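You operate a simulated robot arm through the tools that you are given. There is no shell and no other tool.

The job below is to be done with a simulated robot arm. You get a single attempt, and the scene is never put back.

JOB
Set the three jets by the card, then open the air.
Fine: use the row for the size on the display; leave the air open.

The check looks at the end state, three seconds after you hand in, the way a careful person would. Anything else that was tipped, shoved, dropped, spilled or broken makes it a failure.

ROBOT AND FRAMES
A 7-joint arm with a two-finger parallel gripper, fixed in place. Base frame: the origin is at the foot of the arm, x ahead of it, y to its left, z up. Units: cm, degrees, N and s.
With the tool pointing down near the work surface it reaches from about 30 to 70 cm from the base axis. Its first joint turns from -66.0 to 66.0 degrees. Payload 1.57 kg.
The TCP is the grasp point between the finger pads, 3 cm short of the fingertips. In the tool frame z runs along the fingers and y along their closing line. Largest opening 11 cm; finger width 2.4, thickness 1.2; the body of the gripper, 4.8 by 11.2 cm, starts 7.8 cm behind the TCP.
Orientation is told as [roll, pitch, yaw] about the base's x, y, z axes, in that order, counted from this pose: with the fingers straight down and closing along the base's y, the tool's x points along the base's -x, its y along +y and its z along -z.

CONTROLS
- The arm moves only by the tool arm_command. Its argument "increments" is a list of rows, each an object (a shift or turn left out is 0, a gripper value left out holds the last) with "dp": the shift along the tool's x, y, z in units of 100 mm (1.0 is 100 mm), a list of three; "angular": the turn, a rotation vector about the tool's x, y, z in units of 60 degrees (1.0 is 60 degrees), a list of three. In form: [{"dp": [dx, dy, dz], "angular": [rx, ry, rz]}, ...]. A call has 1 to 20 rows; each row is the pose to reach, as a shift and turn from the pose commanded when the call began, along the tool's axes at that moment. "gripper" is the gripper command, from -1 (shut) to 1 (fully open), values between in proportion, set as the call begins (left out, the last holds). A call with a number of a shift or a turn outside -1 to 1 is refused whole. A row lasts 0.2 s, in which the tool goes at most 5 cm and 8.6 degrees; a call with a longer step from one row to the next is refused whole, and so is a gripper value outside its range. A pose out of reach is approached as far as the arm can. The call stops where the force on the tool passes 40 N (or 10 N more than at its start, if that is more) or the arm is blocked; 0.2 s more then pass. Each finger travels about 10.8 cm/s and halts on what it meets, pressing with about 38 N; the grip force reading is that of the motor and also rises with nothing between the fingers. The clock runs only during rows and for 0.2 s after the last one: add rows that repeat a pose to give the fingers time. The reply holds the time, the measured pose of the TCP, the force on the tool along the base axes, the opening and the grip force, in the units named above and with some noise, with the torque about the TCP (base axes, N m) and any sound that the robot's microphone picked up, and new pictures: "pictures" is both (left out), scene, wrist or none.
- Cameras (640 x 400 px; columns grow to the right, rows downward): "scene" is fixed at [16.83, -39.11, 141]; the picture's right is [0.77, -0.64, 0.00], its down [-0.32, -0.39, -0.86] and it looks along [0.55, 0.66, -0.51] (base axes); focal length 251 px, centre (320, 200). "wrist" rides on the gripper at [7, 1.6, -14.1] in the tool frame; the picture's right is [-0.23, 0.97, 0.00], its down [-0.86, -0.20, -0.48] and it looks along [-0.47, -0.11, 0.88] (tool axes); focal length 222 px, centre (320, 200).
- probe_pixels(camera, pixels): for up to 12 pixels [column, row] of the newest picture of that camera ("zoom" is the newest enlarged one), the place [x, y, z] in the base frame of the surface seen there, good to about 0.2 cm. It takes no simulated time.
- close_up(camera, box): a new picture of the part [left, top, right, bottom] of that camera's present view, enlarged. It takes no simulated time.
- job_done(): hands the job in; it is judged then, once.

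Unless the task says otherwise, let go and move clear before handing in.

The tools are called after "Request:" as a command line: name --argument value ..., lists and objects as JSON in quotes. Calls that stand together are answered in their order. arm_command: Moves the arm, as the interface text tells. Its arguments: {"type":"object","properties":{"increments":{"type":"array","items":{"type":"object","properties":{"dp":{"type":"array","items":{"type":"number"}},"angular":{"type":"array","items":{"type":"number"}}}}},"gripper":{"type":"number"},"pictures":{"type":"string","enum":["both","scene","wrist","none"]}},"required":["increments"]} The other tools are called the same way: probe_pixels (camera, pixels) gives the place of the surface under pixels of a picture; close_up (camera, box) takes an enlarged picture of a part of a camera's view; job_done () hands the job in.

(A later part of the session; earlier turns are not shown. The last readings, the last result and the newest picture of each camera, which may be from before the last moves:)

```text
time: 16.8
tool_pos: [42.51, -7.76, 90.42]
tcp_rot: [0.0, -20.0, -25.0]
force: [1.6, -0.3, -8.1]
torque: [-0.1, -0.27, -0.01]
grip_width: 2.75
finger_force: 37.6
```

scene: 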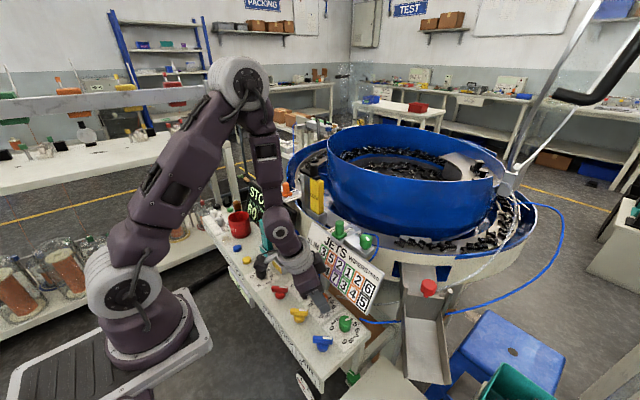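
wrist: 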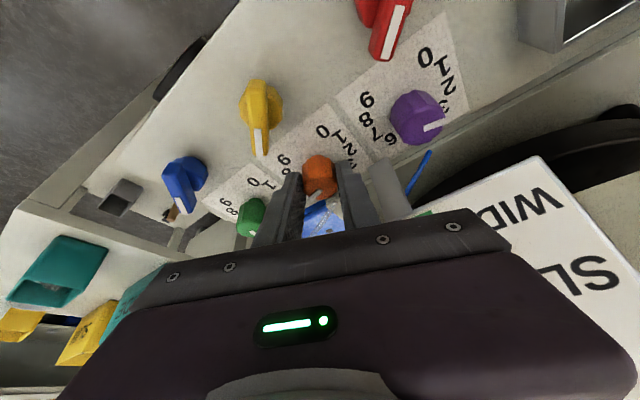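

The grip is centred with almost no sideways force. I'll turn orange +60° about its axis.

Request:
arm_command --increments '[{"dp": [-0.0007, -0.0108, 0.0002], "angular": [-0.04275, 0, -0.1175]}, {"dp": [-0.0027, -0.0215, 0.001], "angular": [-0.0855, 0, -0.235]}, {"dp": [-0.0059, -0.0318, 0.0022], "angular": [-0.12825, 0, -0.3525]}, {"dp": [-0.0105, -0.0415, 0.0038], "angular": [-0.171, 0, -0.47]}, {"dp": [-0.0161, -0.0505, 0.0059], "angular": [-0.21375, 0, -0.5875]}, {"dp": [-0.0228, -0.0587, 0.0083], "angular": [-0.2565, 0, -0.705]}, {"dp": [-0.0305, -0.0659, 0.0111], "angular": [-0.29925, 0, -0.8225]}, {"dp": [-0.039, -0.0719, 0.0142], "angular": [-0.342, 0, -0.94]}, {"dp": [-0.039, -0.0719, 0.0142], "angular": [-0.342, 0, -0.94]}]'

Request:
close_up --camera "wrist" --box '[240, 90, 400, 210]'

```text
time: 18.8
tool_pos: [42.6, -8.43, 90.42]
tcp_rot: [-0.1, -20.1, 35.3]
force: [-14.1, 19.4, 28.1]
torque: [0.8, 0.14, 0.16]
grip_width: 2.72
finger_force: 38.6
```

scene: 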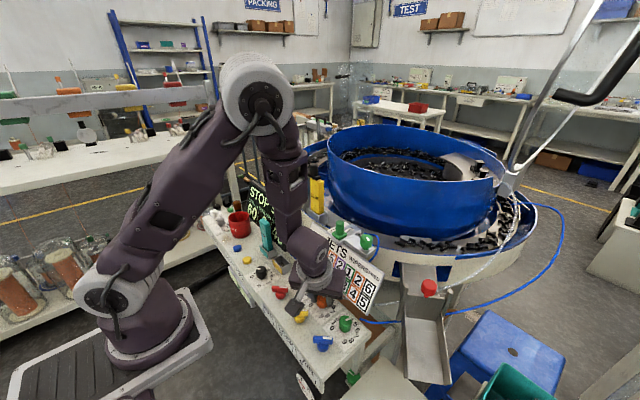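
wrist: 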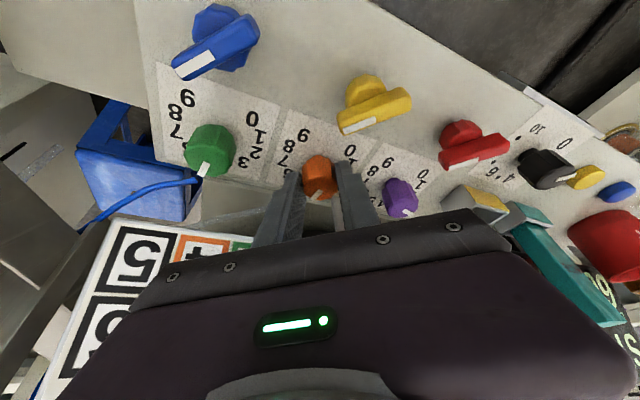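

```text
3.33 times, centred on (320, 150) of wrist
```

zoom: 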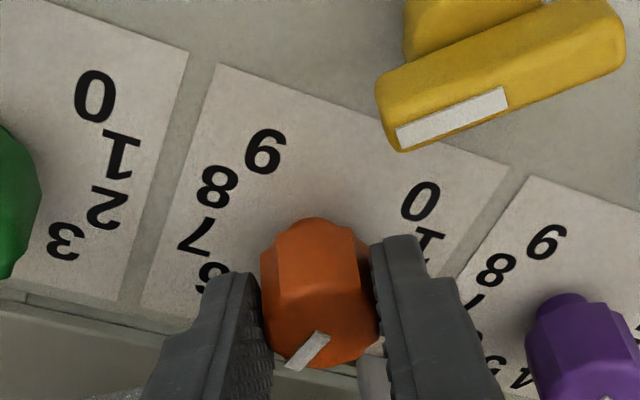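

Orange turned with the fingers, but the load rose to (-14, 19, 28) N, so something may be touching. I'll look closely before moving.

Request:
close_up --camera "scene" --box '[275, 215, 395, 325]'

Request:
close_up --camera "wrist" --box '[40, 150, 300, 330]'

```text
3.64 times, centred on (335, 270) of scene
```

zoom: 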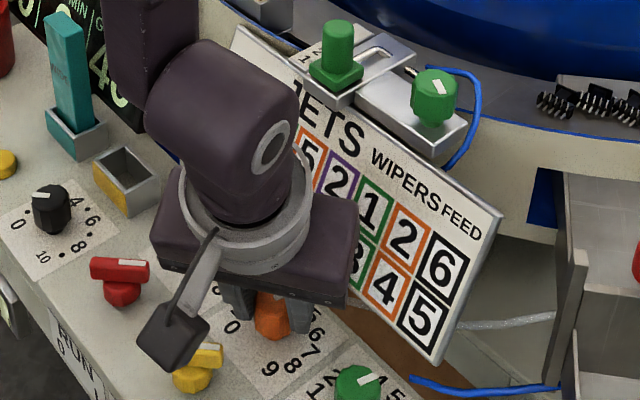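

```text
2.22 times, centred on (170, 240) of wrist
```

zoom: 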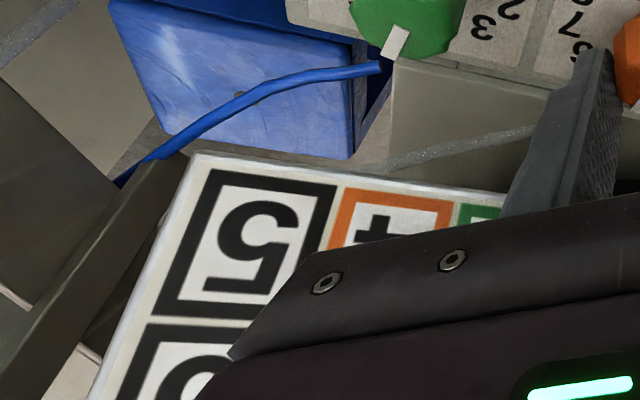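

The line of action of that force passes through the knob and finger area, not the hand or card, so it looks like grip stress on the knob. I'll open slightly in place and check that the force vanishes.

Request:
arm_command --increments '[{"dp": [0, 0, 0]}, {"dp": [0, 0, 0]}]' --gripper -0.236 --pictures "wrist"

Request:
close_up --camera "wrist" --box '[240, 90, 400, 210]'

```text
time: 19.4
tool_pos: [42.72, -8.55, 90.4]
tcp_rot: [0.1, -20.0, 35.0]
force: [0.3, -0.4, -0.7]
torque: [0.01, 0.0, -0.03]
grip_width: 4.24
finger_force: 0.0
```

wrist: 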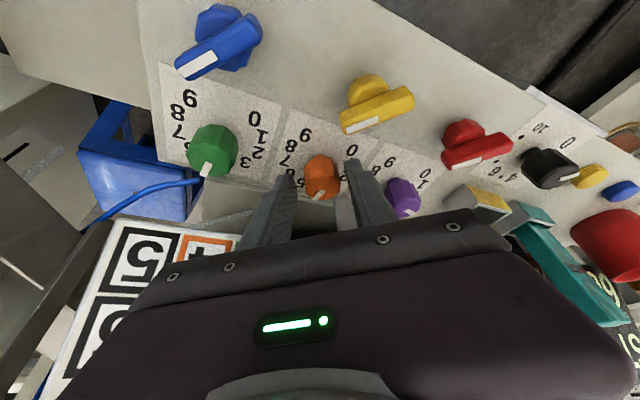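

```text
3.33 times, centred on (320, 150) of wrist
```

zoom: 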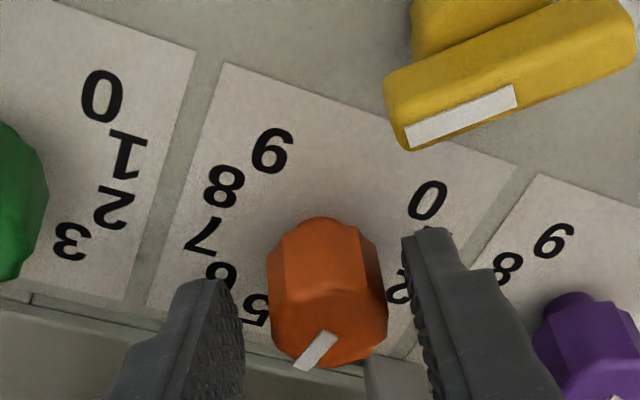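

The force dropped to zero on release, so it was grip stress only. I'll back out along the tool axis, then shift to the green standoff with yaw back at -25.

Request:
arm_command --increments '[{"dp": [0, 0, -0.2]}, {"dp": [0, 0, -0.45]}, {"dp": [0, 0, -0.7]}, {"dp": [0, 0, -0.9]}, {"dp": [0, 0, -0.9]}]' --pictures "wrist"

Request:
arm_command --increments '[{"dp": [0.0316, -0.04, -0.0115], "angular": [0.04275, 0, 0.1175]}, {"dp": [0.063, -0.079, -0.023], "angular": [0.0855, 0, 0.235]}, {"dp": [0.095, -0.119, -0.0345], "angular": [0.12825, 0, 0.3525]}, {"dp": [0.126, -0.158, -0.046], "angular": [0.171, 0, 0.47]}, {"dp": [0.158, -0.198, -0.0575], "angular": [0.21375, 0, 0.5875]}, {"dp": [0.19, -0.238, -0.069], "angular": [0.2565, 0, 0.705]}, {"dp": [0.221, -0.277, -0.08], "angular": [0.29925, 0, 0.8225]}, {"dp": [0.2527, -0.317, -0.092], "angular": [0.342, 0, 0.94]}, {"dp": [0.2527, -0.317, -0.092], "angular": [0.342, 0, 0.94]}]'

Request:
close_up --camera "wrist" --box '[220, 60, 420, 210]'

```text
time: 20.6
tool_pos: [40.19, -10.2, 98.77]
tcp_rot: [0.0, -20.0, 35.1]
force: [-0.4, -1.1, -0.4]
torque: [-0.03, 0.02, -0.04]
grip_width: 4.21
finger_force: 0.2
```

wrist: 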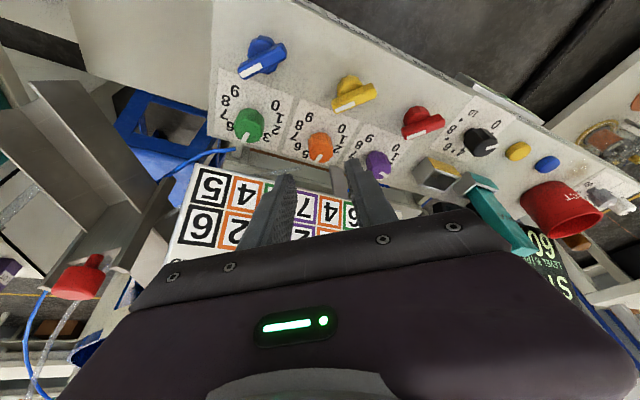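

```text
time: 22.6
tool_pos: [39.84, -14.37, 98.89]
tcp_rot: [0.0, -20.1, -25.1]
force: [-0.7, -0.6, 0.0]
torque: [-0.01, 0.02, 0.03]
grip_width: 4.19
finger_force: 0.0
```

scene: 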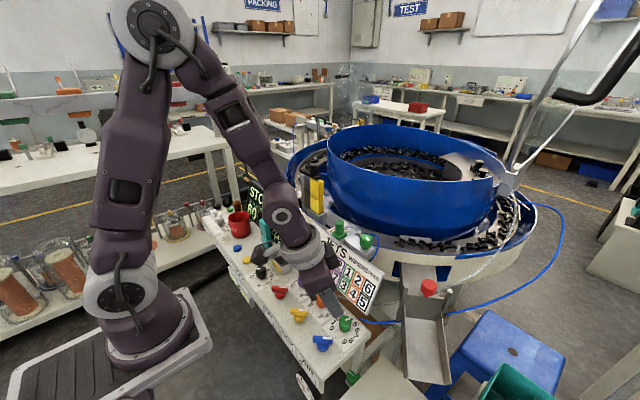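
wrist: 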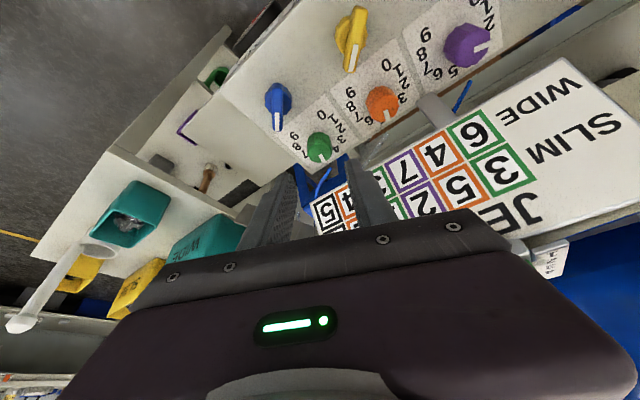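

```text
2.67 times, centred on (320, 135) of wrist
```

zoom: 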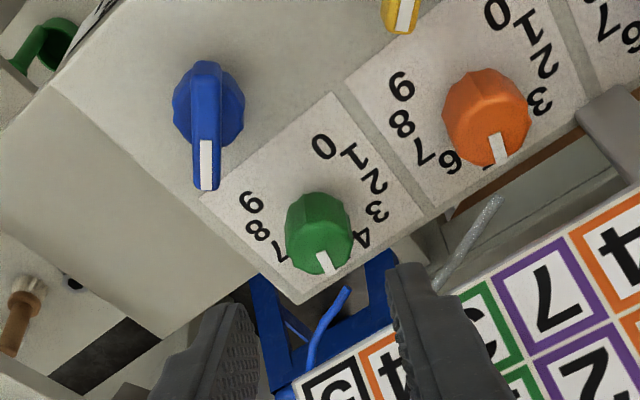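

Next I'll probe the orange mark for verification, the green mark, and the blue hose near (345,295) that could be in the fingers' way.

Request:
probe_pixels --camera "zoom" --pixels '[[493, 136], [501, 160], [485, 105], [320, 256], [329, 271], [318, 222], [345, 293], [325, 325], [312, 350], [400, 262], [372, 275], [485, 215]]'

Request:
close_up --camera "scene" --box '[310, 270, 410, 350]'

```text
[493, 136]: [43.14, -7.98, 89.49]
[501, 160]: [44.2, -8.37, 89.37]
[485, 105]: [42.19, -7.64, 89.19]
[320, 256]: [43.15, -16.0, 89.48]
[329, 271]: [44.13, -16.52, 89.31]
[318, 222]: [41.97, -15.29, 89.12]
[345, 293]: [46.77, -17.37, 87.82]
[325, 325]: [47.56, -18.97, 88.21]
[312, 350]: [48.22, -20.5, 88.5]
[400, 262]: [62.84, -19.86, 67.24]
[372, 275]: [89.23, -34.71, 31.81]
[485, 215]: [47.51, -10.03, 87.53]
```

```text
5.00 times, centred on (360, 310) of scene
```

zoom: 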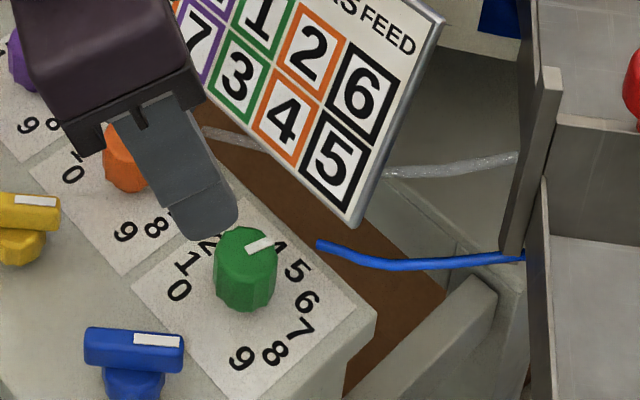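

Ray geometry from the overhead picture confirms the original settings (purple 4, orange 7, green 5). The blue hose end at (46.8, -17.4, 87.8) would be near a finger at yaw +35, so I'll turn green in two 30° bites from -25 to +5. I'll slide in and grip.

Request:
arm_command --increments '[{"dp": [0, 0, 0.2]}, {"dp": [0, 0, 0.4]}, {"dp": [0, 0, 0.55]}, {"dp": [0, 0, 0.7]}, {"dp": [0, 0, 0.8]}, {"dp": [0, 0, 0.9]}, {"dp": [0, 0, 0.9]}]'

Request:
close_up --camera "wrist" --box '[240, 90, 400, 210]'

Request:
arm_command --increments '[{"dp": [0, 0, 0]}, {"dp": [0, 0, 0]}, {"dp": [0, 0, 0]}]' --gripper -1 --pictures "wrist"

Request:
close_up --camera "wrist" --box '[240, 90, 400, 210]'

```text
time: 24.2
tool_pos: [42.59, -15.79, 90.33]
tcp_rot: [0.0, -20.0, -25.0]
force: [-0.4, -0.2, -0.2]
torque: [0.0, 0.02, 0.02]
grip_width: 4.2
finger_force: 0.1
```

scene: 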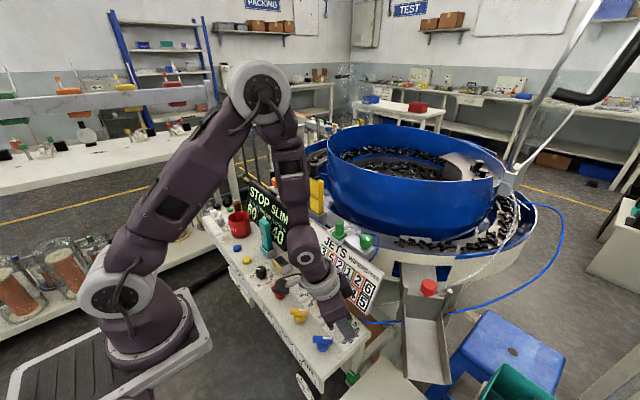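
wrist: 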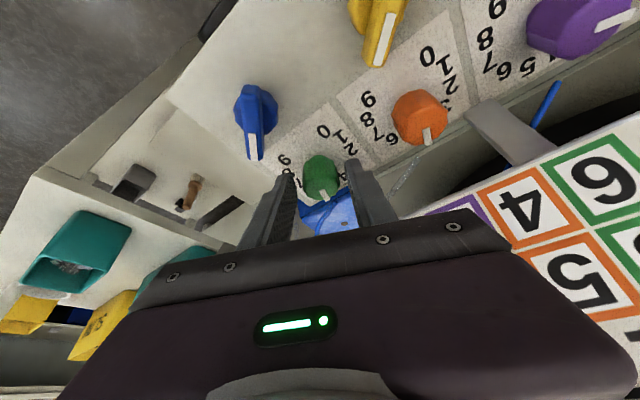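

```text
3.33 times, centred on (320, 150) of wrist
```

zoom: 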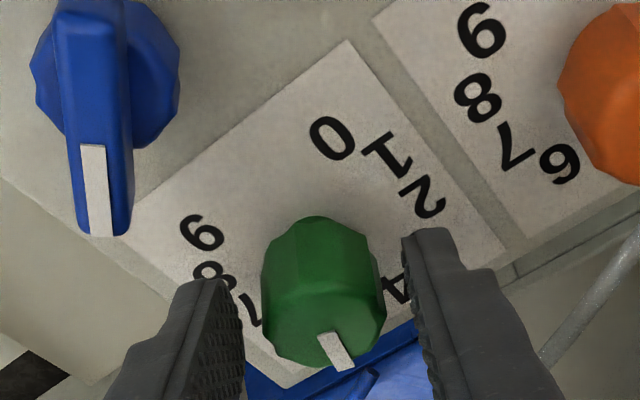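

```text
time: 25.0
tool_pos: [42.59, -15.85, 90.36]
tcp_rot: [0.0, -20.0, -24.9]
force: [4.0, 7.9, -4.9]
torque: [0.1, -0.22, 0.07]
grip_width: 2.72
finger_force: 37.9
```

wrist: 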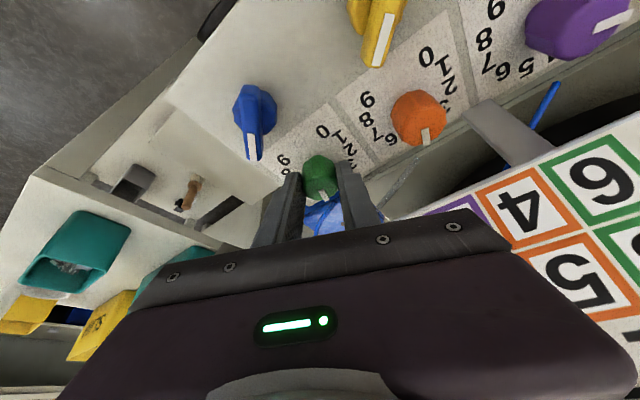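

```text
3.33 times, centred on (320, 150) of wrist
```

zoom: 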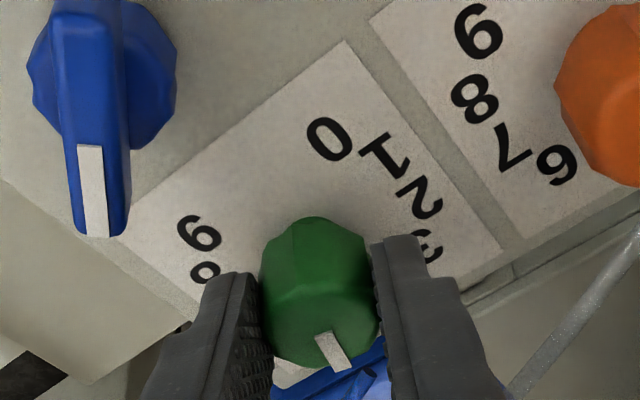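

Gripped at 2.72 cm with a small sideways load. I'll do the first 30° bite on green.

Request:
arm_command --increments '[{"dp": [-0.0007, -0.003, 0.0002], "angular": [-0.04275, 0, -0.1175]}, {"dp": [-0.0027, -0.0135, 0.001], "angular": [-0.0855, 0, -0.235]}, {"dp": [-0.0055, -0.0235, 0.002], "angular": [-0.12825, 0, -0.3525]}, {"dp": [-0.01, -0.033, 0.0036], "angular": [-0.171, 0, -0.47]}, {"dp": [-0.01, -0.033, 0.0036], "angular": [-0.171, 0, -0.47]}]' --pictures "wrist"

Request:
close_up --camera "wrist" --box '[240, 90, 400, 210]'

```text
time: 26.2
tool_pos: [42.66, -15.98, 90.34]
tcp_rot: [0.0, -19.9, 5.2]
force: [7.4, 8.0, -17.9]
torque: [0.07, -0.42, 0.1]
grip_width: 2.73
finger_force: 38.4
```

wrist: 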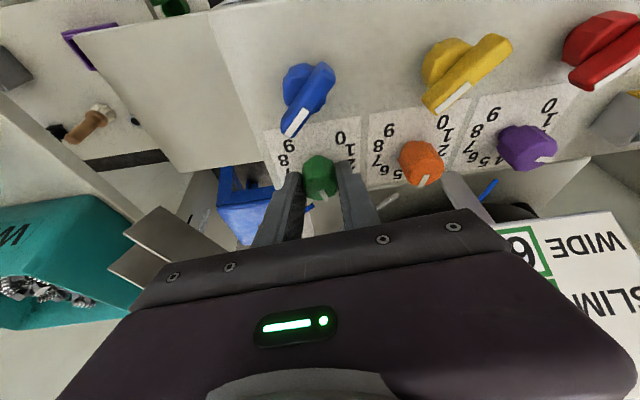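

```text
3.33 times, centred on (320, 150) of wrist
```

zoom: 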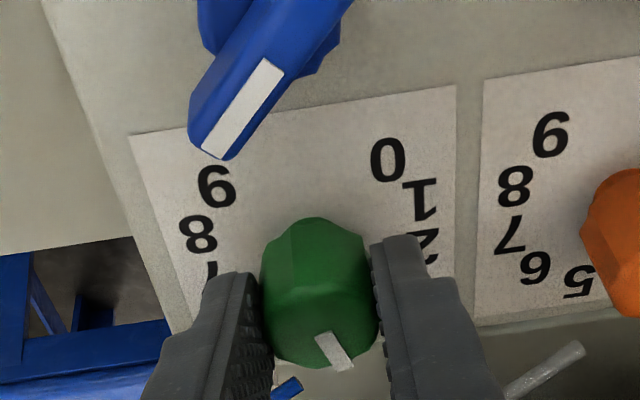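

It turned cleanly with the mark fixed relative to the fingers. I'll open, swing back to -25 around the knob, and regrip.

Request:
arm_command --increments '[{"dp": [0, 0, 0]}, {"dp": [0, 0, 0]}, {"dp": [-0.0007, 0.0108, 0.0002], "angular": [0.04275, 0, 0.1175]}, {"dp": [-0.0027, 0.0215, 0.001], "angular": [0.0855, 0, 0.235]}, {"dp": [-0.0059, 0.0318, 0.0022], "angular": [0.12825, 0, 0.3525]}, {"dp": [-0.0105, 0.0415, 0.0038], "angular": [0.171, 0, 0.47]}, {"dp": [-0.0105, 0.0415, 0.0038], "angular": [0.171, 0, 0.47]}]' --gripper -0.236 --pictures "wrist"

Request:
close_up --camera "wrist" --box '[240, 90, 400, 210]'

Request:
arm_command --increments '[{"dp": [0, 0, 0]}, {"dp": [0, 0, 0]}, {"dp": [0, 0, 0]}]' --gripper -1 --pictures "wrist"

Request:
close_up --camera "wrist" --box '[240, 90, 400, 210]'

```text
time: 27.8
tool_pos: [42.59, -15.64, 90.4]
tcp_rot: [0.0, -20.0, -25.1]
force: [0.0, -0.4, 0.2]
torque: [0.01, -0.02, -0.02]
grip_width: 4.18
finger_force: 0.1
```

wrist: 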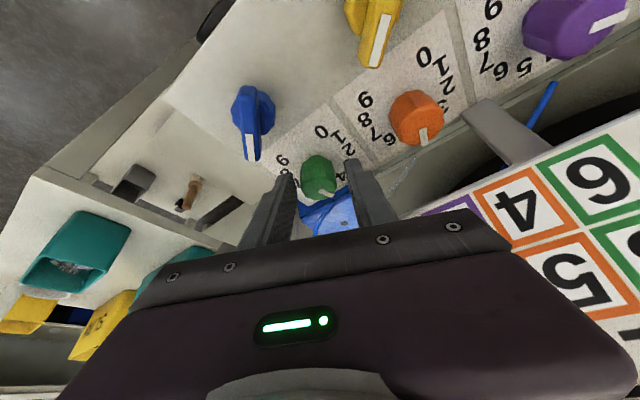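

```text
3.33 times, centred on (320, 150) of wrist
```

zoom: 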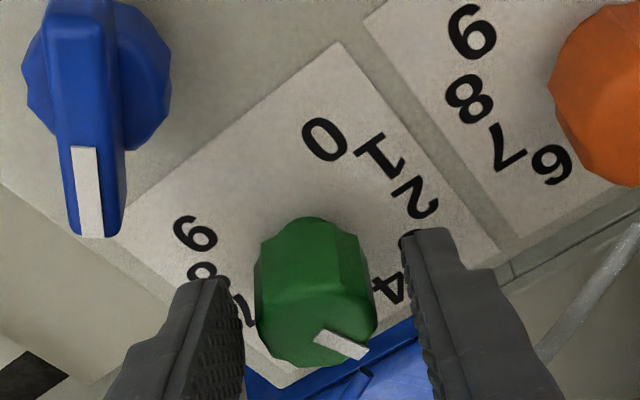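

```text
time: 28.6
tool_pos: [42.58, -15.64, 90.38]
tcp_rot: [0.0, -20.0, -25.1]
force: [-4.5, -14.1, -2.8]
torque: [-0.39, -0.11, -0.12]
grip_width: 2.72
finger_force: 37.4
```

wrist: 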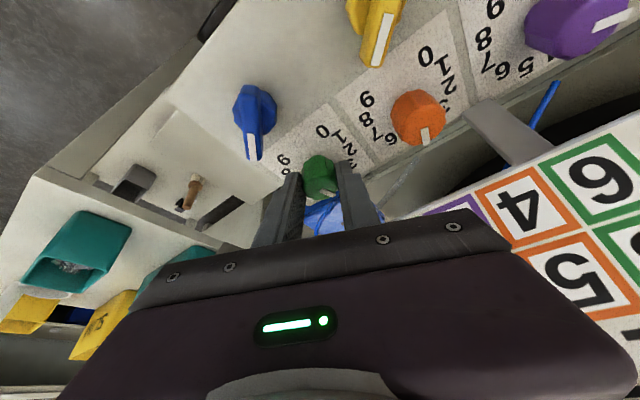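

```text
3.33 times, centred on (320, 150) of wrist
```

zoom: 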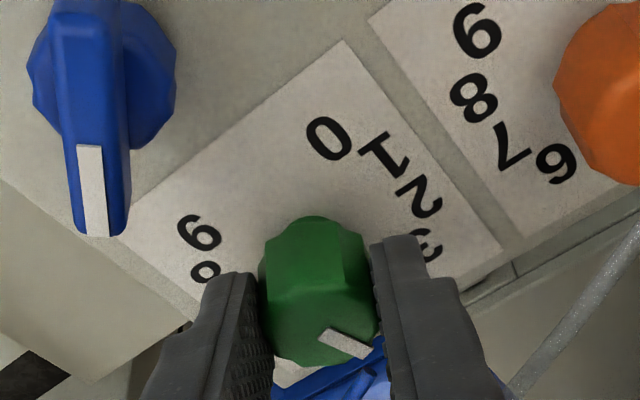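

Regripped, with the mark at (345,343) in the zoom. I'll do the second 30° bite with a small sideways correction.

Request:
arm_command --increments '[{"dp": [-0.0007, -0.0195, 0.0002], "angular": [-0.04275, 0, -0.1175]}, {"dp": [-0.0027, -0.0315, 0.001], "angular": [-0.0855, 0, -0.235]}, {"dp": [-0.0059, -0.042, 0.0022], "angular": [-0.12825, 0, -0.3525]}, {"dp": [-0.0105, -0.0525, 0.0038], "angular": [-0.171, 0, -0.47]}, {"dp": [-0.0105, -0.0525, 0.0038], "angular": [-0.171, 0, -0.47]}]' --pictures "wrist"

Request:
arm_command --increments '[{"dp": [0, 0, 0]}, {"dp": [0, 0, 0]}, {"dp": [0, 0, -0.2]}, {"dp": [0, 0, -0.45]}, {"dp": [0, 0, -0.7]}, {"dp": [0, 0, -0.9]}, {"dp": [0, 0, -0.9]}]' --gripper -0.236

Request:
close_up --camera "wrist" --box '[220, 60, 420, 210]'

```text
time: 29.8
tool_pos: [42.53, -16.0, 90.36]
tcp_rot: [0.0, -20.1, 5.3]
force: [7.6, 19.9, 9.5]
torque: [0.59, -0.83, 0.13]
grip_width: 2.71
finger_force: 37.9
```

wrist: 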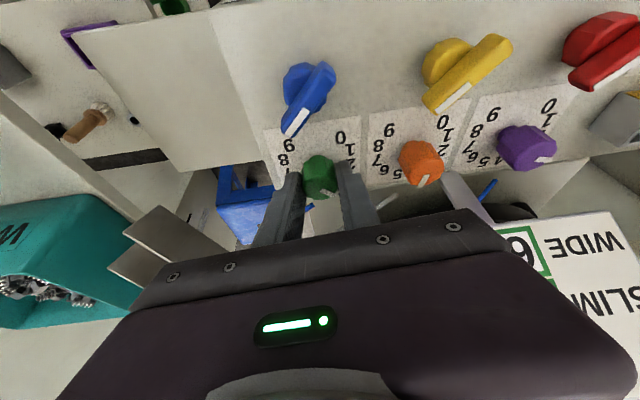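

```text
time: 31.4
tool_pos: [39.41, -16.6, 98.99]
tcp_rot: [-0.1, -19.9, 4.9]
force: [0.1, 0.1, -0.8]
torque: [0.02, 0.02, 0.02]
grip_width: 4.21
finger_force: 0.1
```

scene: 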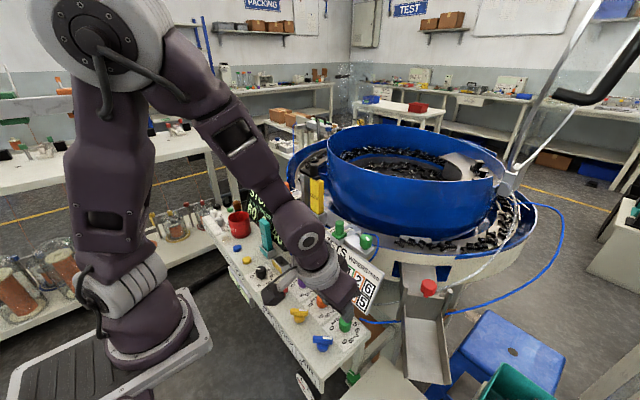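
wrist: 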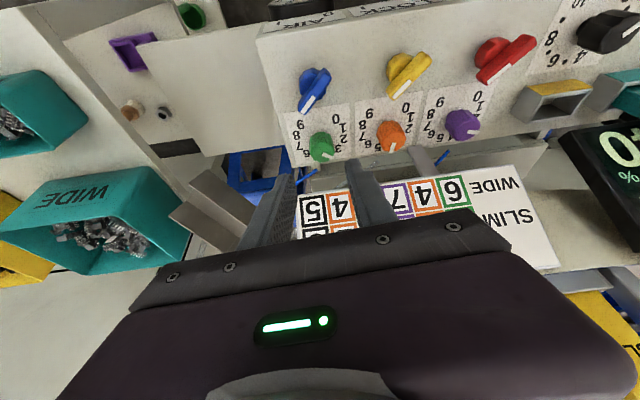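

```text
2.67 times, centred on (320, 135) of wrist
```

zoom: 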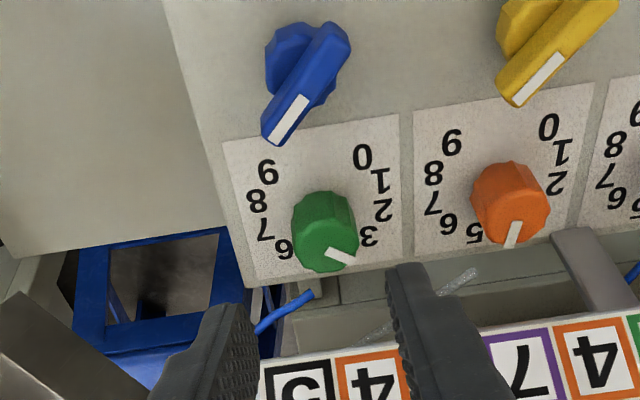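

All three look right from here: green's mark is near 3 and orange's near 5. I'll rise back to the overhead pose to measure the angles precisely.

Request:
arm_command --increments '[{"dp": [-0.1, 0.1, -0.28]}, {"dp": [-0.2, 0.4, -0.56]}, {"dp": [-0.3, 0.65, -0.82]}, {"dp": [-0.342, 0.8, -0.94]}, {"dp": [-0.342, 0.8, -0.94]}]' --pictures "none"

Request:
arm_command --increments '[{"dp": [-0.16, 0, -0.08], "angular": [0, 0.111, 0]}, {"dp": [-0.32, 0, -0.16], "angular": [0, 0.222, 0]}, {"dp": [-0.465, 0, -0.225], "angular": [0, 0.3333, 0]}, {"dp": [-0.465, 0, -0.225], "angular": [0, 0.3333, 0]}]' --pictures "none"

Request:
arm_command --increments '[{"angular": [0, 0, 0.0833]}, {"angular": [0, 0, 0.0833]}]'

Request:
close_up --camera "wrist" --box '[260, 70, 420, 170]'

```text
time: 32.6
tool_pos: [38.74, -8.4, 108.88]
tcp_rot: [0.0, -20.0, 5.0]
force: [0.5, -0.1, 0.5]
torque: [0.01, -0.01, 0.04]
grip_width: 4.22
finger_force: 0.1
```

```text
time: 33.6
tool_pos: [42.5, -8.0, 112.43]
tcp_rot: [0.0, 0.1, 5.1]
force: [-0.1, 0.9, -0.3]
torque: [-0.02, -0.01, -0.02]
grip_width: 4.18
finger_force: 0.1
```

```text
time: 34.2
tool_pos: [42.33, -8.05, 112.52]
tcp_rot: [0.0, 0.0, -0.1]
force: [-0.4, 0.8, 0.2]
torque: [-0.02, -0.02, 0.01]
grip_width: 4.2
finger_force: 0.1
```

scene: 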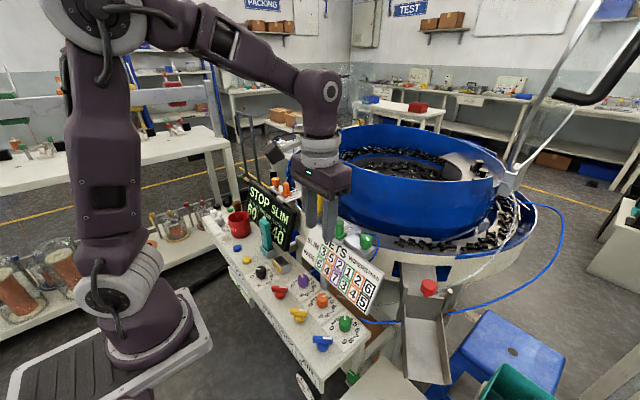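
wrist: 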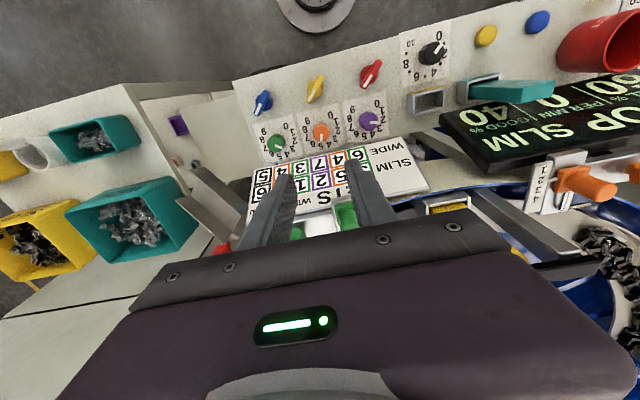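

```text
4.00 times, centred on (340, 120) of wrist
```

zoom: 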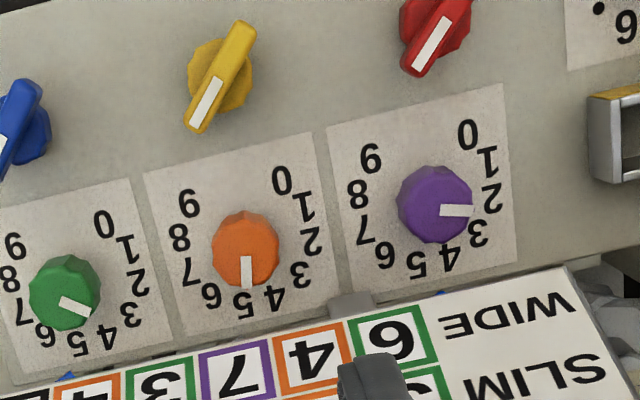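

From the overhead view purple computes to about 75°. Orange reads about -10° and green about 54°, so I need sharper zooms to decide whether they need a small correction.

Request:
close_up --camera "wrist" --box '[296, 110, 344, 155]'

Request:
close_up --camera "wrist" --box '[256, 120, 304, 165]'

Request:
close_up --camera "wrist" --box '[344, 98, 392, 143]'

```text
8.89 times, centred on (320, 132) of wrist
```

zoom: 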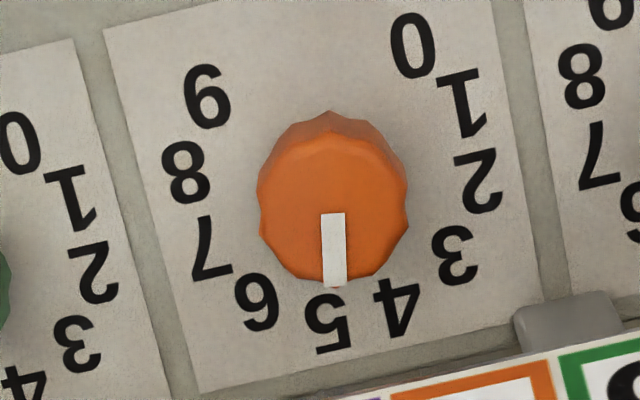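

```text
8.89 times, centred on (280, 142) of wrist
```

zoom: 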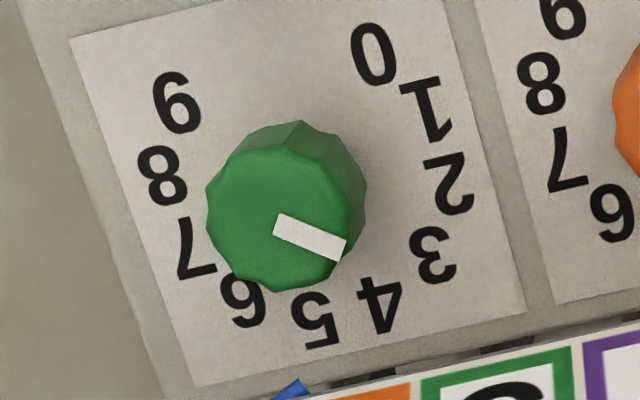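

```text
8.89 times, centred on (368, 120) of wrist
```

zoom: 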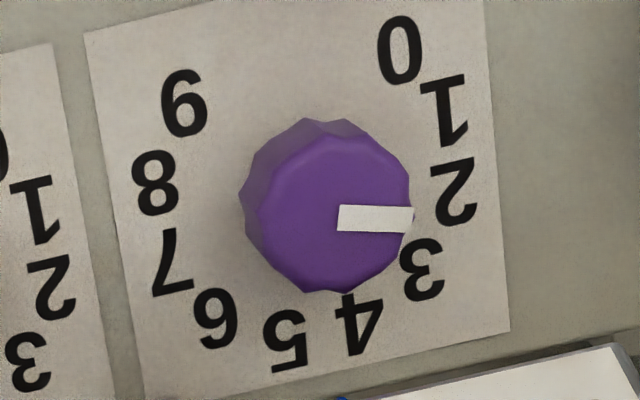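

Measured with the sharper zooms: purple is 76° (1.97) and orange about -12° (4.9), but green is about 55° (2.65), rotated by the second closing onto its flats. Green needs -10°, and its flats match tool yaw +5, so I'll return to that grasp.

Request:
arm_command --increments '[{"dp": [0.1, -0.28, 0.2], "angular": [0, -0.111, 0]}, {"dp": [0.2, -0.56, 0.4], "angular": [0, -0.222, 0]}, {"dp": [0.3, -0.83, 0.6], "angular": [0, -0.3333, 0]}, {"dp": [0.3, -0.83, 0.6], "angular": [0, -0.3333, 0]}]' --pictures "none"

Request:
arm_command --increments '[{"angular": [-0.0285, 0, -0.0783]}, {"dp": [0.09, 0, 0.245], "angular": [-0.0285, 0, -0.0783]}, {"dp": [0.18, 0, 0.49], "angular": [-0.0285, 0, -0.0783]}, {"dp": [0.262, 0, 0.72], "angular": [-0.0285, 0, -0.0783]}, {"dp": [0.262, 0, 0.72], "angular": [-0.0285, 0, -0.0783]}, {"dp": [0.262, 0, 0.72], "angular": [-0.0285, 0, -0.0783]}]'

Request:
close_up --camera "wrist" --box '[220, 60, 420, 210]'

```text
time: 35.2
tool_pos: [39.2, -16.59, 106.26]
tcp_rot: [0.0, -20.1, 0.0]
force: [-0.2, 0.3, -0.4]
torque: [0.0, 0.02, -0.03]
grip_width: 4.2
finger_force: 0.1
```

```text
time: 36.6
tool_pos: [39.25, -16.35, 98.72]
tcp_rot: [0.0, -20.0, 5.1]
force: [0.0, -0.5, -0.6]
torque: [0.0, 0.03, -0.01]
grip_width: 4.2
finger_force: 0.0
```

scene: 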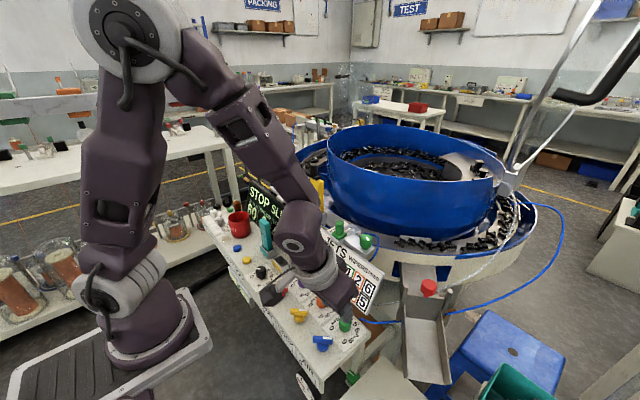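
wrist: 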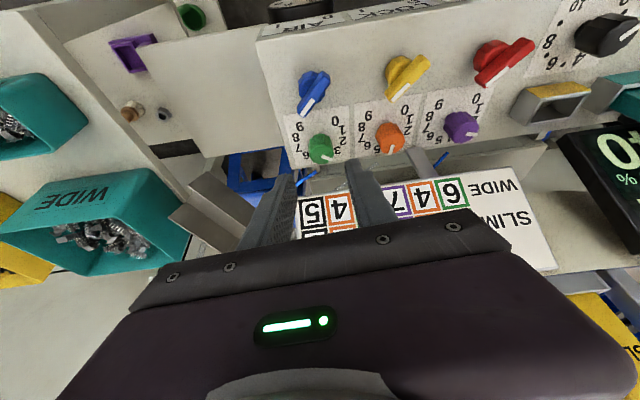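

```text
2.67 times, centred on (320, 135) of wrist
```

zoom: 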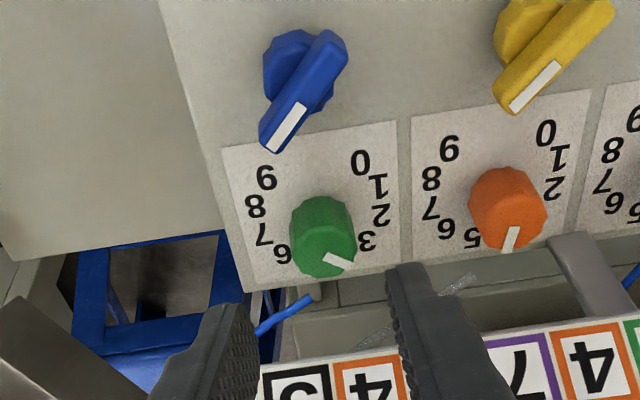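

The pose matches the plan, and the hose at (300,310) in the zoom lies beyond the left finger's path. I'll slide in and close on green.

Request:
arm_command --increments '[{"dp": [0, 0, 0.2]}, {"dp": [0, 0, 0.4]}, {"dp": [0, 0, 0.55]}, {"dp": [0, 0, 0.7]}, {"dp": [0, 0, 0.8]}, {"dp": [0, 0, 0.89]}, {"dp": [0, 0, 0.89]}]' --pictures "wrist"

Request:
close_up --camera "wrist" --box '[240, 90, 400, 210]'

Request:
arm_command --increments '[{"dp": [0, 0, 0]}, {"dp": [0, 0, 0]}, {"dp": [0, 0, 0]}]' --gripper -1 --pictures "wrist"

Request:
close_up --camera "wrist" --box '[240, 90, 400, 210]'

```text
time: 38.2
tool_pos: [42.42, -16.24, 90.61]
tcp_rot: [-0.1, -20.0, 5.1]
force: [-0.3, -0.8, 0.4]
torque: [0.01, 0.01, -0.01]
grip_width: 4.19
finger_force: 0.0
```

wrist: 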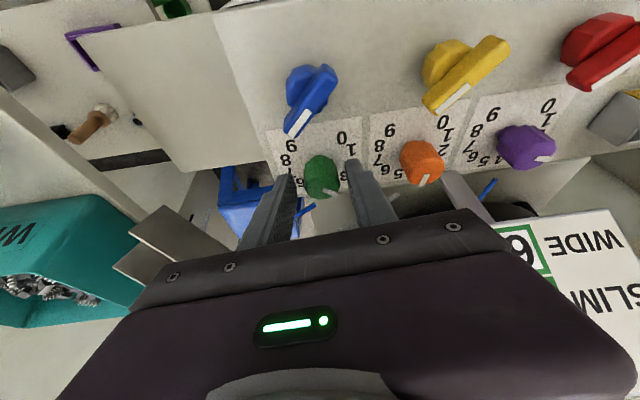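

```text
3.33 times, centred on (320, 150) of wrist
```

zoom: 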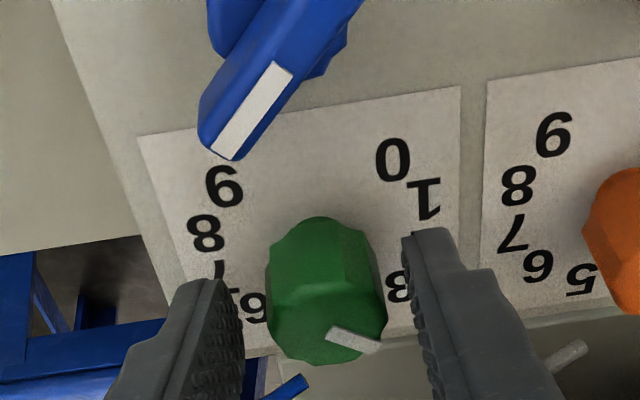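

```text
time: 39.0
tool_pos: [42.43, -16.08, 90.58]
tcp_rot: [0.1, -19.9, 5.1]
force: [2.8, 13.4, -1.1]
torque: [0.29, -0.25, 0.11]
grip_width: 2.71
finger_force: 37.5
```

wrist: 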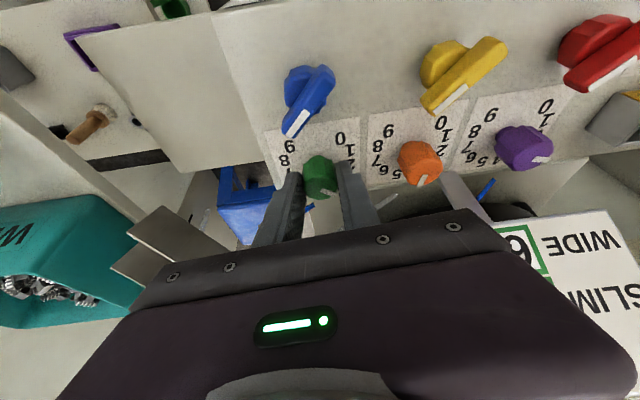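

```text
3.33 times, centred on (320, 150) of wrist
```

zoom: 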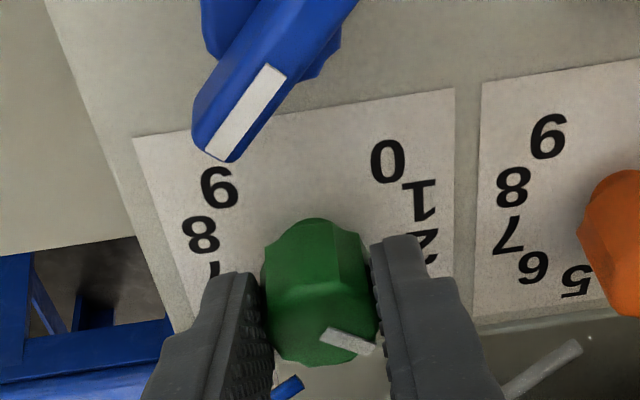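

Closing did not turn the knob this time. I'll rotate -10°, then release and back out.

Request:
arm_command --increments '[{"dp": [-0.0003, 0.021, 0.0001], "angular": [0.0285, 0, 0.0783]}, {"dp": [-0.0011, 0.028, 0.0004], "angular": [0.057, 0, 0.1567]}, {"dp": [-0.0011, 0.028, 0.0004], "angular": [0.057, 0, 0.1567]}]' --pictures "wrist"

Request:
arm_command --increments '[{"dp": [0, 0, 0]}, {"dp": [0, 0, 0]}, {"dp": [0, 0, -0.2]}, {"dp": [0, 0, -0.45]}, {"dp": [0, 0, -0.7]}, {"dp": [0, 0, -0.9]}, {"dp": [0, 0, -0.9]}]' --gripper -0.236 --pictures "wrist"

Request:
arm_command --increments '[{"dp": [-0.1, 0.1, -0.28]}, {"dp": [-0.2, 0.4, -0.56]}, {"dp": [-0.3, 0.65, -0.82]}, {"dp": [-0.342, 0.8, -0.94]}, {"dp": [-0.342, 0.8, -0.94]}]' --pictures "none"

Request:
arm_command --increments '[{"dp": [-0.16, 0, -0.08], "angular": [0, 0.111, 0]}, {"dp": [-0.32, 0, -0.16], "angular": [0, 0.222, 0]}, {"dp": [-0.465, 0, -0.225], "angular": [0, 0.3333, 0]}, {"dp": [-0.465, 0, -0.225], "angular": [0, 0.3333, 0]}]' --pictures "none"

Request:
arm_command --increments '[{"angular": [0, 0, -0.0833]}, {"angular": [0, 0, -0.0833]}]'

Request:
close_up --camera "wrist" --box '[260, 70, 420, 170]'

```text
time: 39.8
tool_pos: [42.4, -15.91, 90.55]
tcp_rot: [-0.1, -20.0, -4.9]
force: [3.3, 3.1, -11.6]
torque: [-0.07, -0.3, 0.07]
grip_width: 2.72
finger_force: 37.9
```

wrist: 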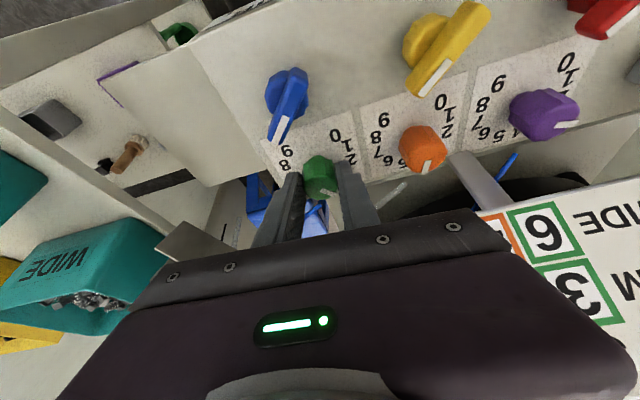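

```text
time: 41.4
tool_pos: [39.23, -15.67, 99.0]
tcp_rot: [0.0, -20.0, -4.8]
force: [-0.3, -0.1, -0.4]
torque: [0.01, 0.01, 0.0]
grip_width: 4.19
finger_force: 0.0
```

wrist: 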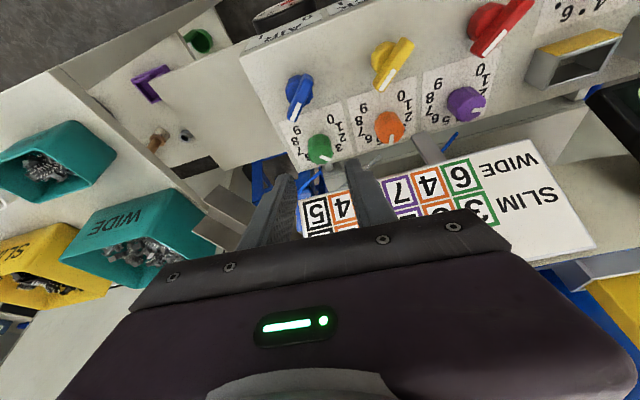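

```text
time: 42.6
tool_pos: [39.82, -7.68, 109.08]
tcp_rot: [0.0, -20.1, -5.0]
force: [0.0, 0.1, -0.4]
torque: [0.04, 0.0, 0.03]
grip_width: 4.22
finger_force: 0.0
```

```text
time: 43.6
tool_pos: [43.49, -7.82, 112.78]
tcp_rot: [0.0, 0.1, -4.9]
force: [0.4, -0.2, -0.2]
torque: [0.02, -0.01, -0.02]
grip_width: 4.2
finger_force: 0.1
```

```text
time: 44.2
tool_pos: [43.42, -7.87, 112.76]
tcp_rot: [0.0, 0.0, 0.2]
force: [-0.2, 0.8, -0.5]
torque: [-0.04, 0.06, 0.03]
grip_width: 4.2
finger_force: 0.1
```

scene: 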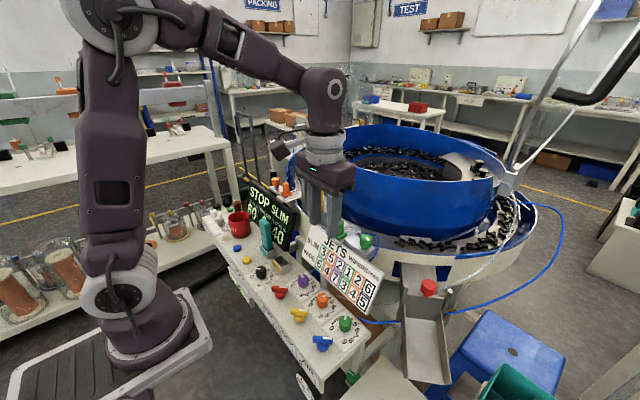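
wrist: 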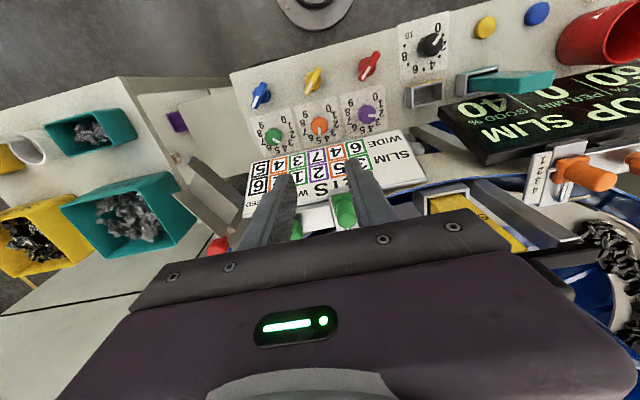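

```text
4.00 times, centred on (340, 120) of wrist
```

zoom: 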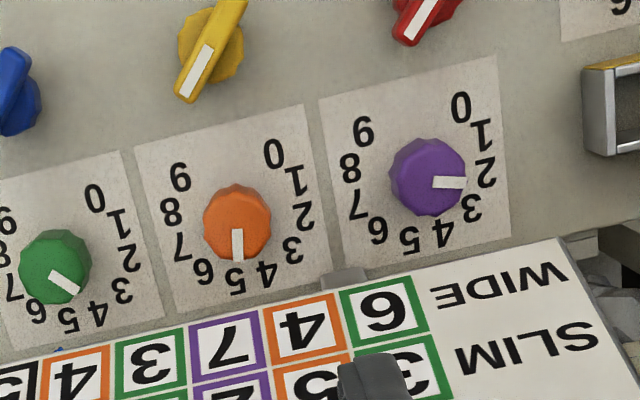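

Request:
close_up --camera "wrist" --box '[251, 115, 299, 160]'

Request:
close_up --camera "wrist" --box '[296, 103, 344, 148]'

Request:
close_up --camera "wrist" --box '[242, 68, 290, 113]'

```text
8.89 times, centred on (275, 138) of wrist
```

zoom: 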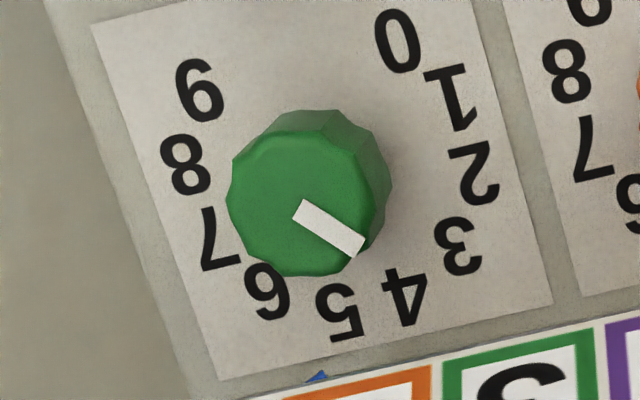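

```text
8.89 times, centred on (320, 126) of wrist
```

zoom: 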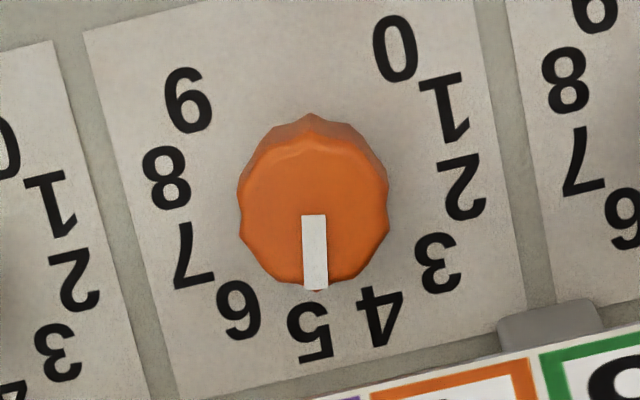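

```text
8.89 times, centred on (266, 90) of wrist
```

zoom: 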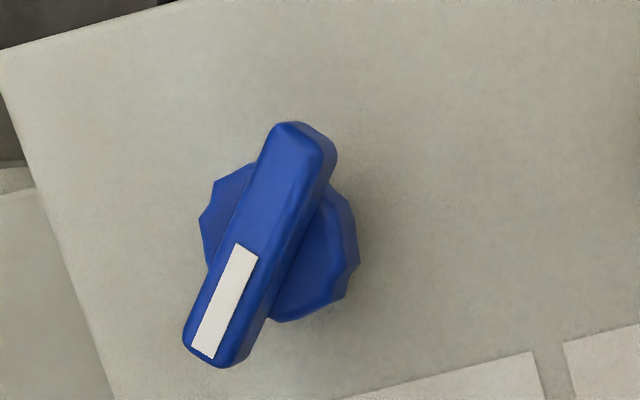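

Green is now 44° (3.0). Orange measures -10 to -12° in both views, which is about 4.85 on its dial, so I'll nudge it -4° using the same yaw +35 grasp that matches its flats.

Request:
arm_command --increments '[{"dp": [0.11, -0.08, 0.2], "angular": [0, -0.111, 0]}, {"dp": [0.23, -0.16, 0.4], "angular": [0, -0.222, 0]}, {"dp": [0.34, -0.24, 0.6], "angular": [0, -0.3333, 0]}, {"dp": [0.34, -0.24, 0.6], "angular": [0, -0.3333, 0]}]' --pictures "none"

Request:
arm_command --increments '[{"dp": [0.054, 0, 0.148], "angular": [-0.04, 0, -0.1097]}, {"dp": [0.108, 0, 0.296], "angular": [-0.08, 0, -0.2193]}, {"dp": [0.161, 0, 0.443], "angular": [-0.12, 0, -0.329]}, {"dp": [0.215, 0, 0.591], "angular": [-0.16, 0, -0.4386]}, {"dp": [0.269, 0, 0.739], "angular": [-0.1995, 0, -0.5483]}, {"dp": [0.269, 0, 0.739], "angular": [-0.1995, 0, -0.5483]}, {"dp": [0.269, 0, 0.739], "angular": [-0.1995, 0, -0.5483]}]'

Request:
close_up --camera "wrist" --box '[220, 60, 420, 210]'

```text
time: 45.2
tool_pos: [40.23, -10.35, 106.64]
tcp_rot: [0.0, -20.1, 0.1]
force: [-0.2, -0.9, 0.4]
torque: [0.0, 0.03, 0.01]
grip_width: 4.19
finger_force: 0.2
```

```text
time: 46.8
tool_pos: [40.25, -10.5, 98.72]
tcp_rot: [0.0, -19.9, 35.0]
force: [-0.2, 0.5, -0.3]
torque: [0.0, 0.01, 0.06]
grip_width: 4.21
finger_force: 0.1
```

scene: 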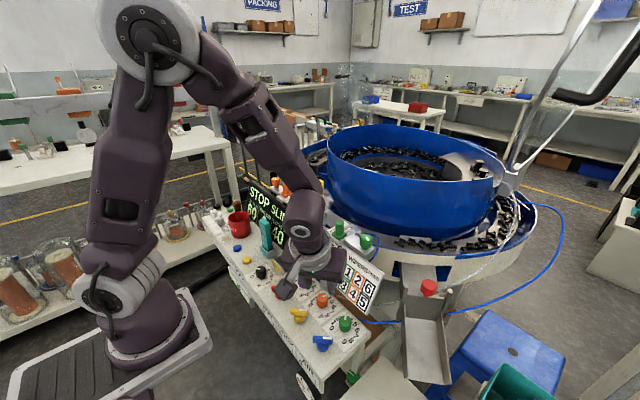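
wrist: 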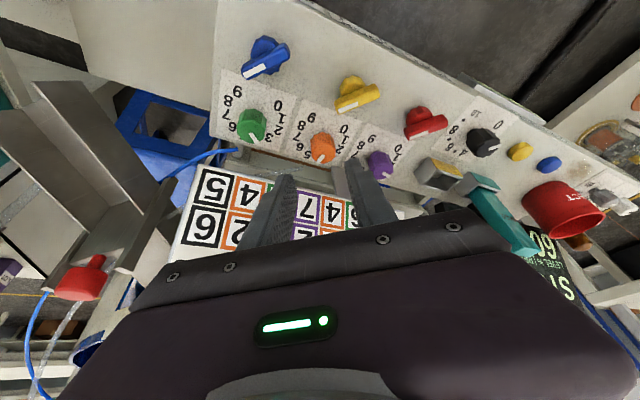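

```text
2.67 times, centred on (320, 135) of wrist
```

zoom: 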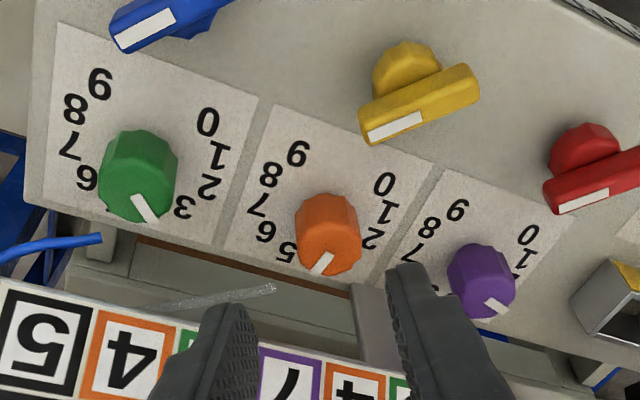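

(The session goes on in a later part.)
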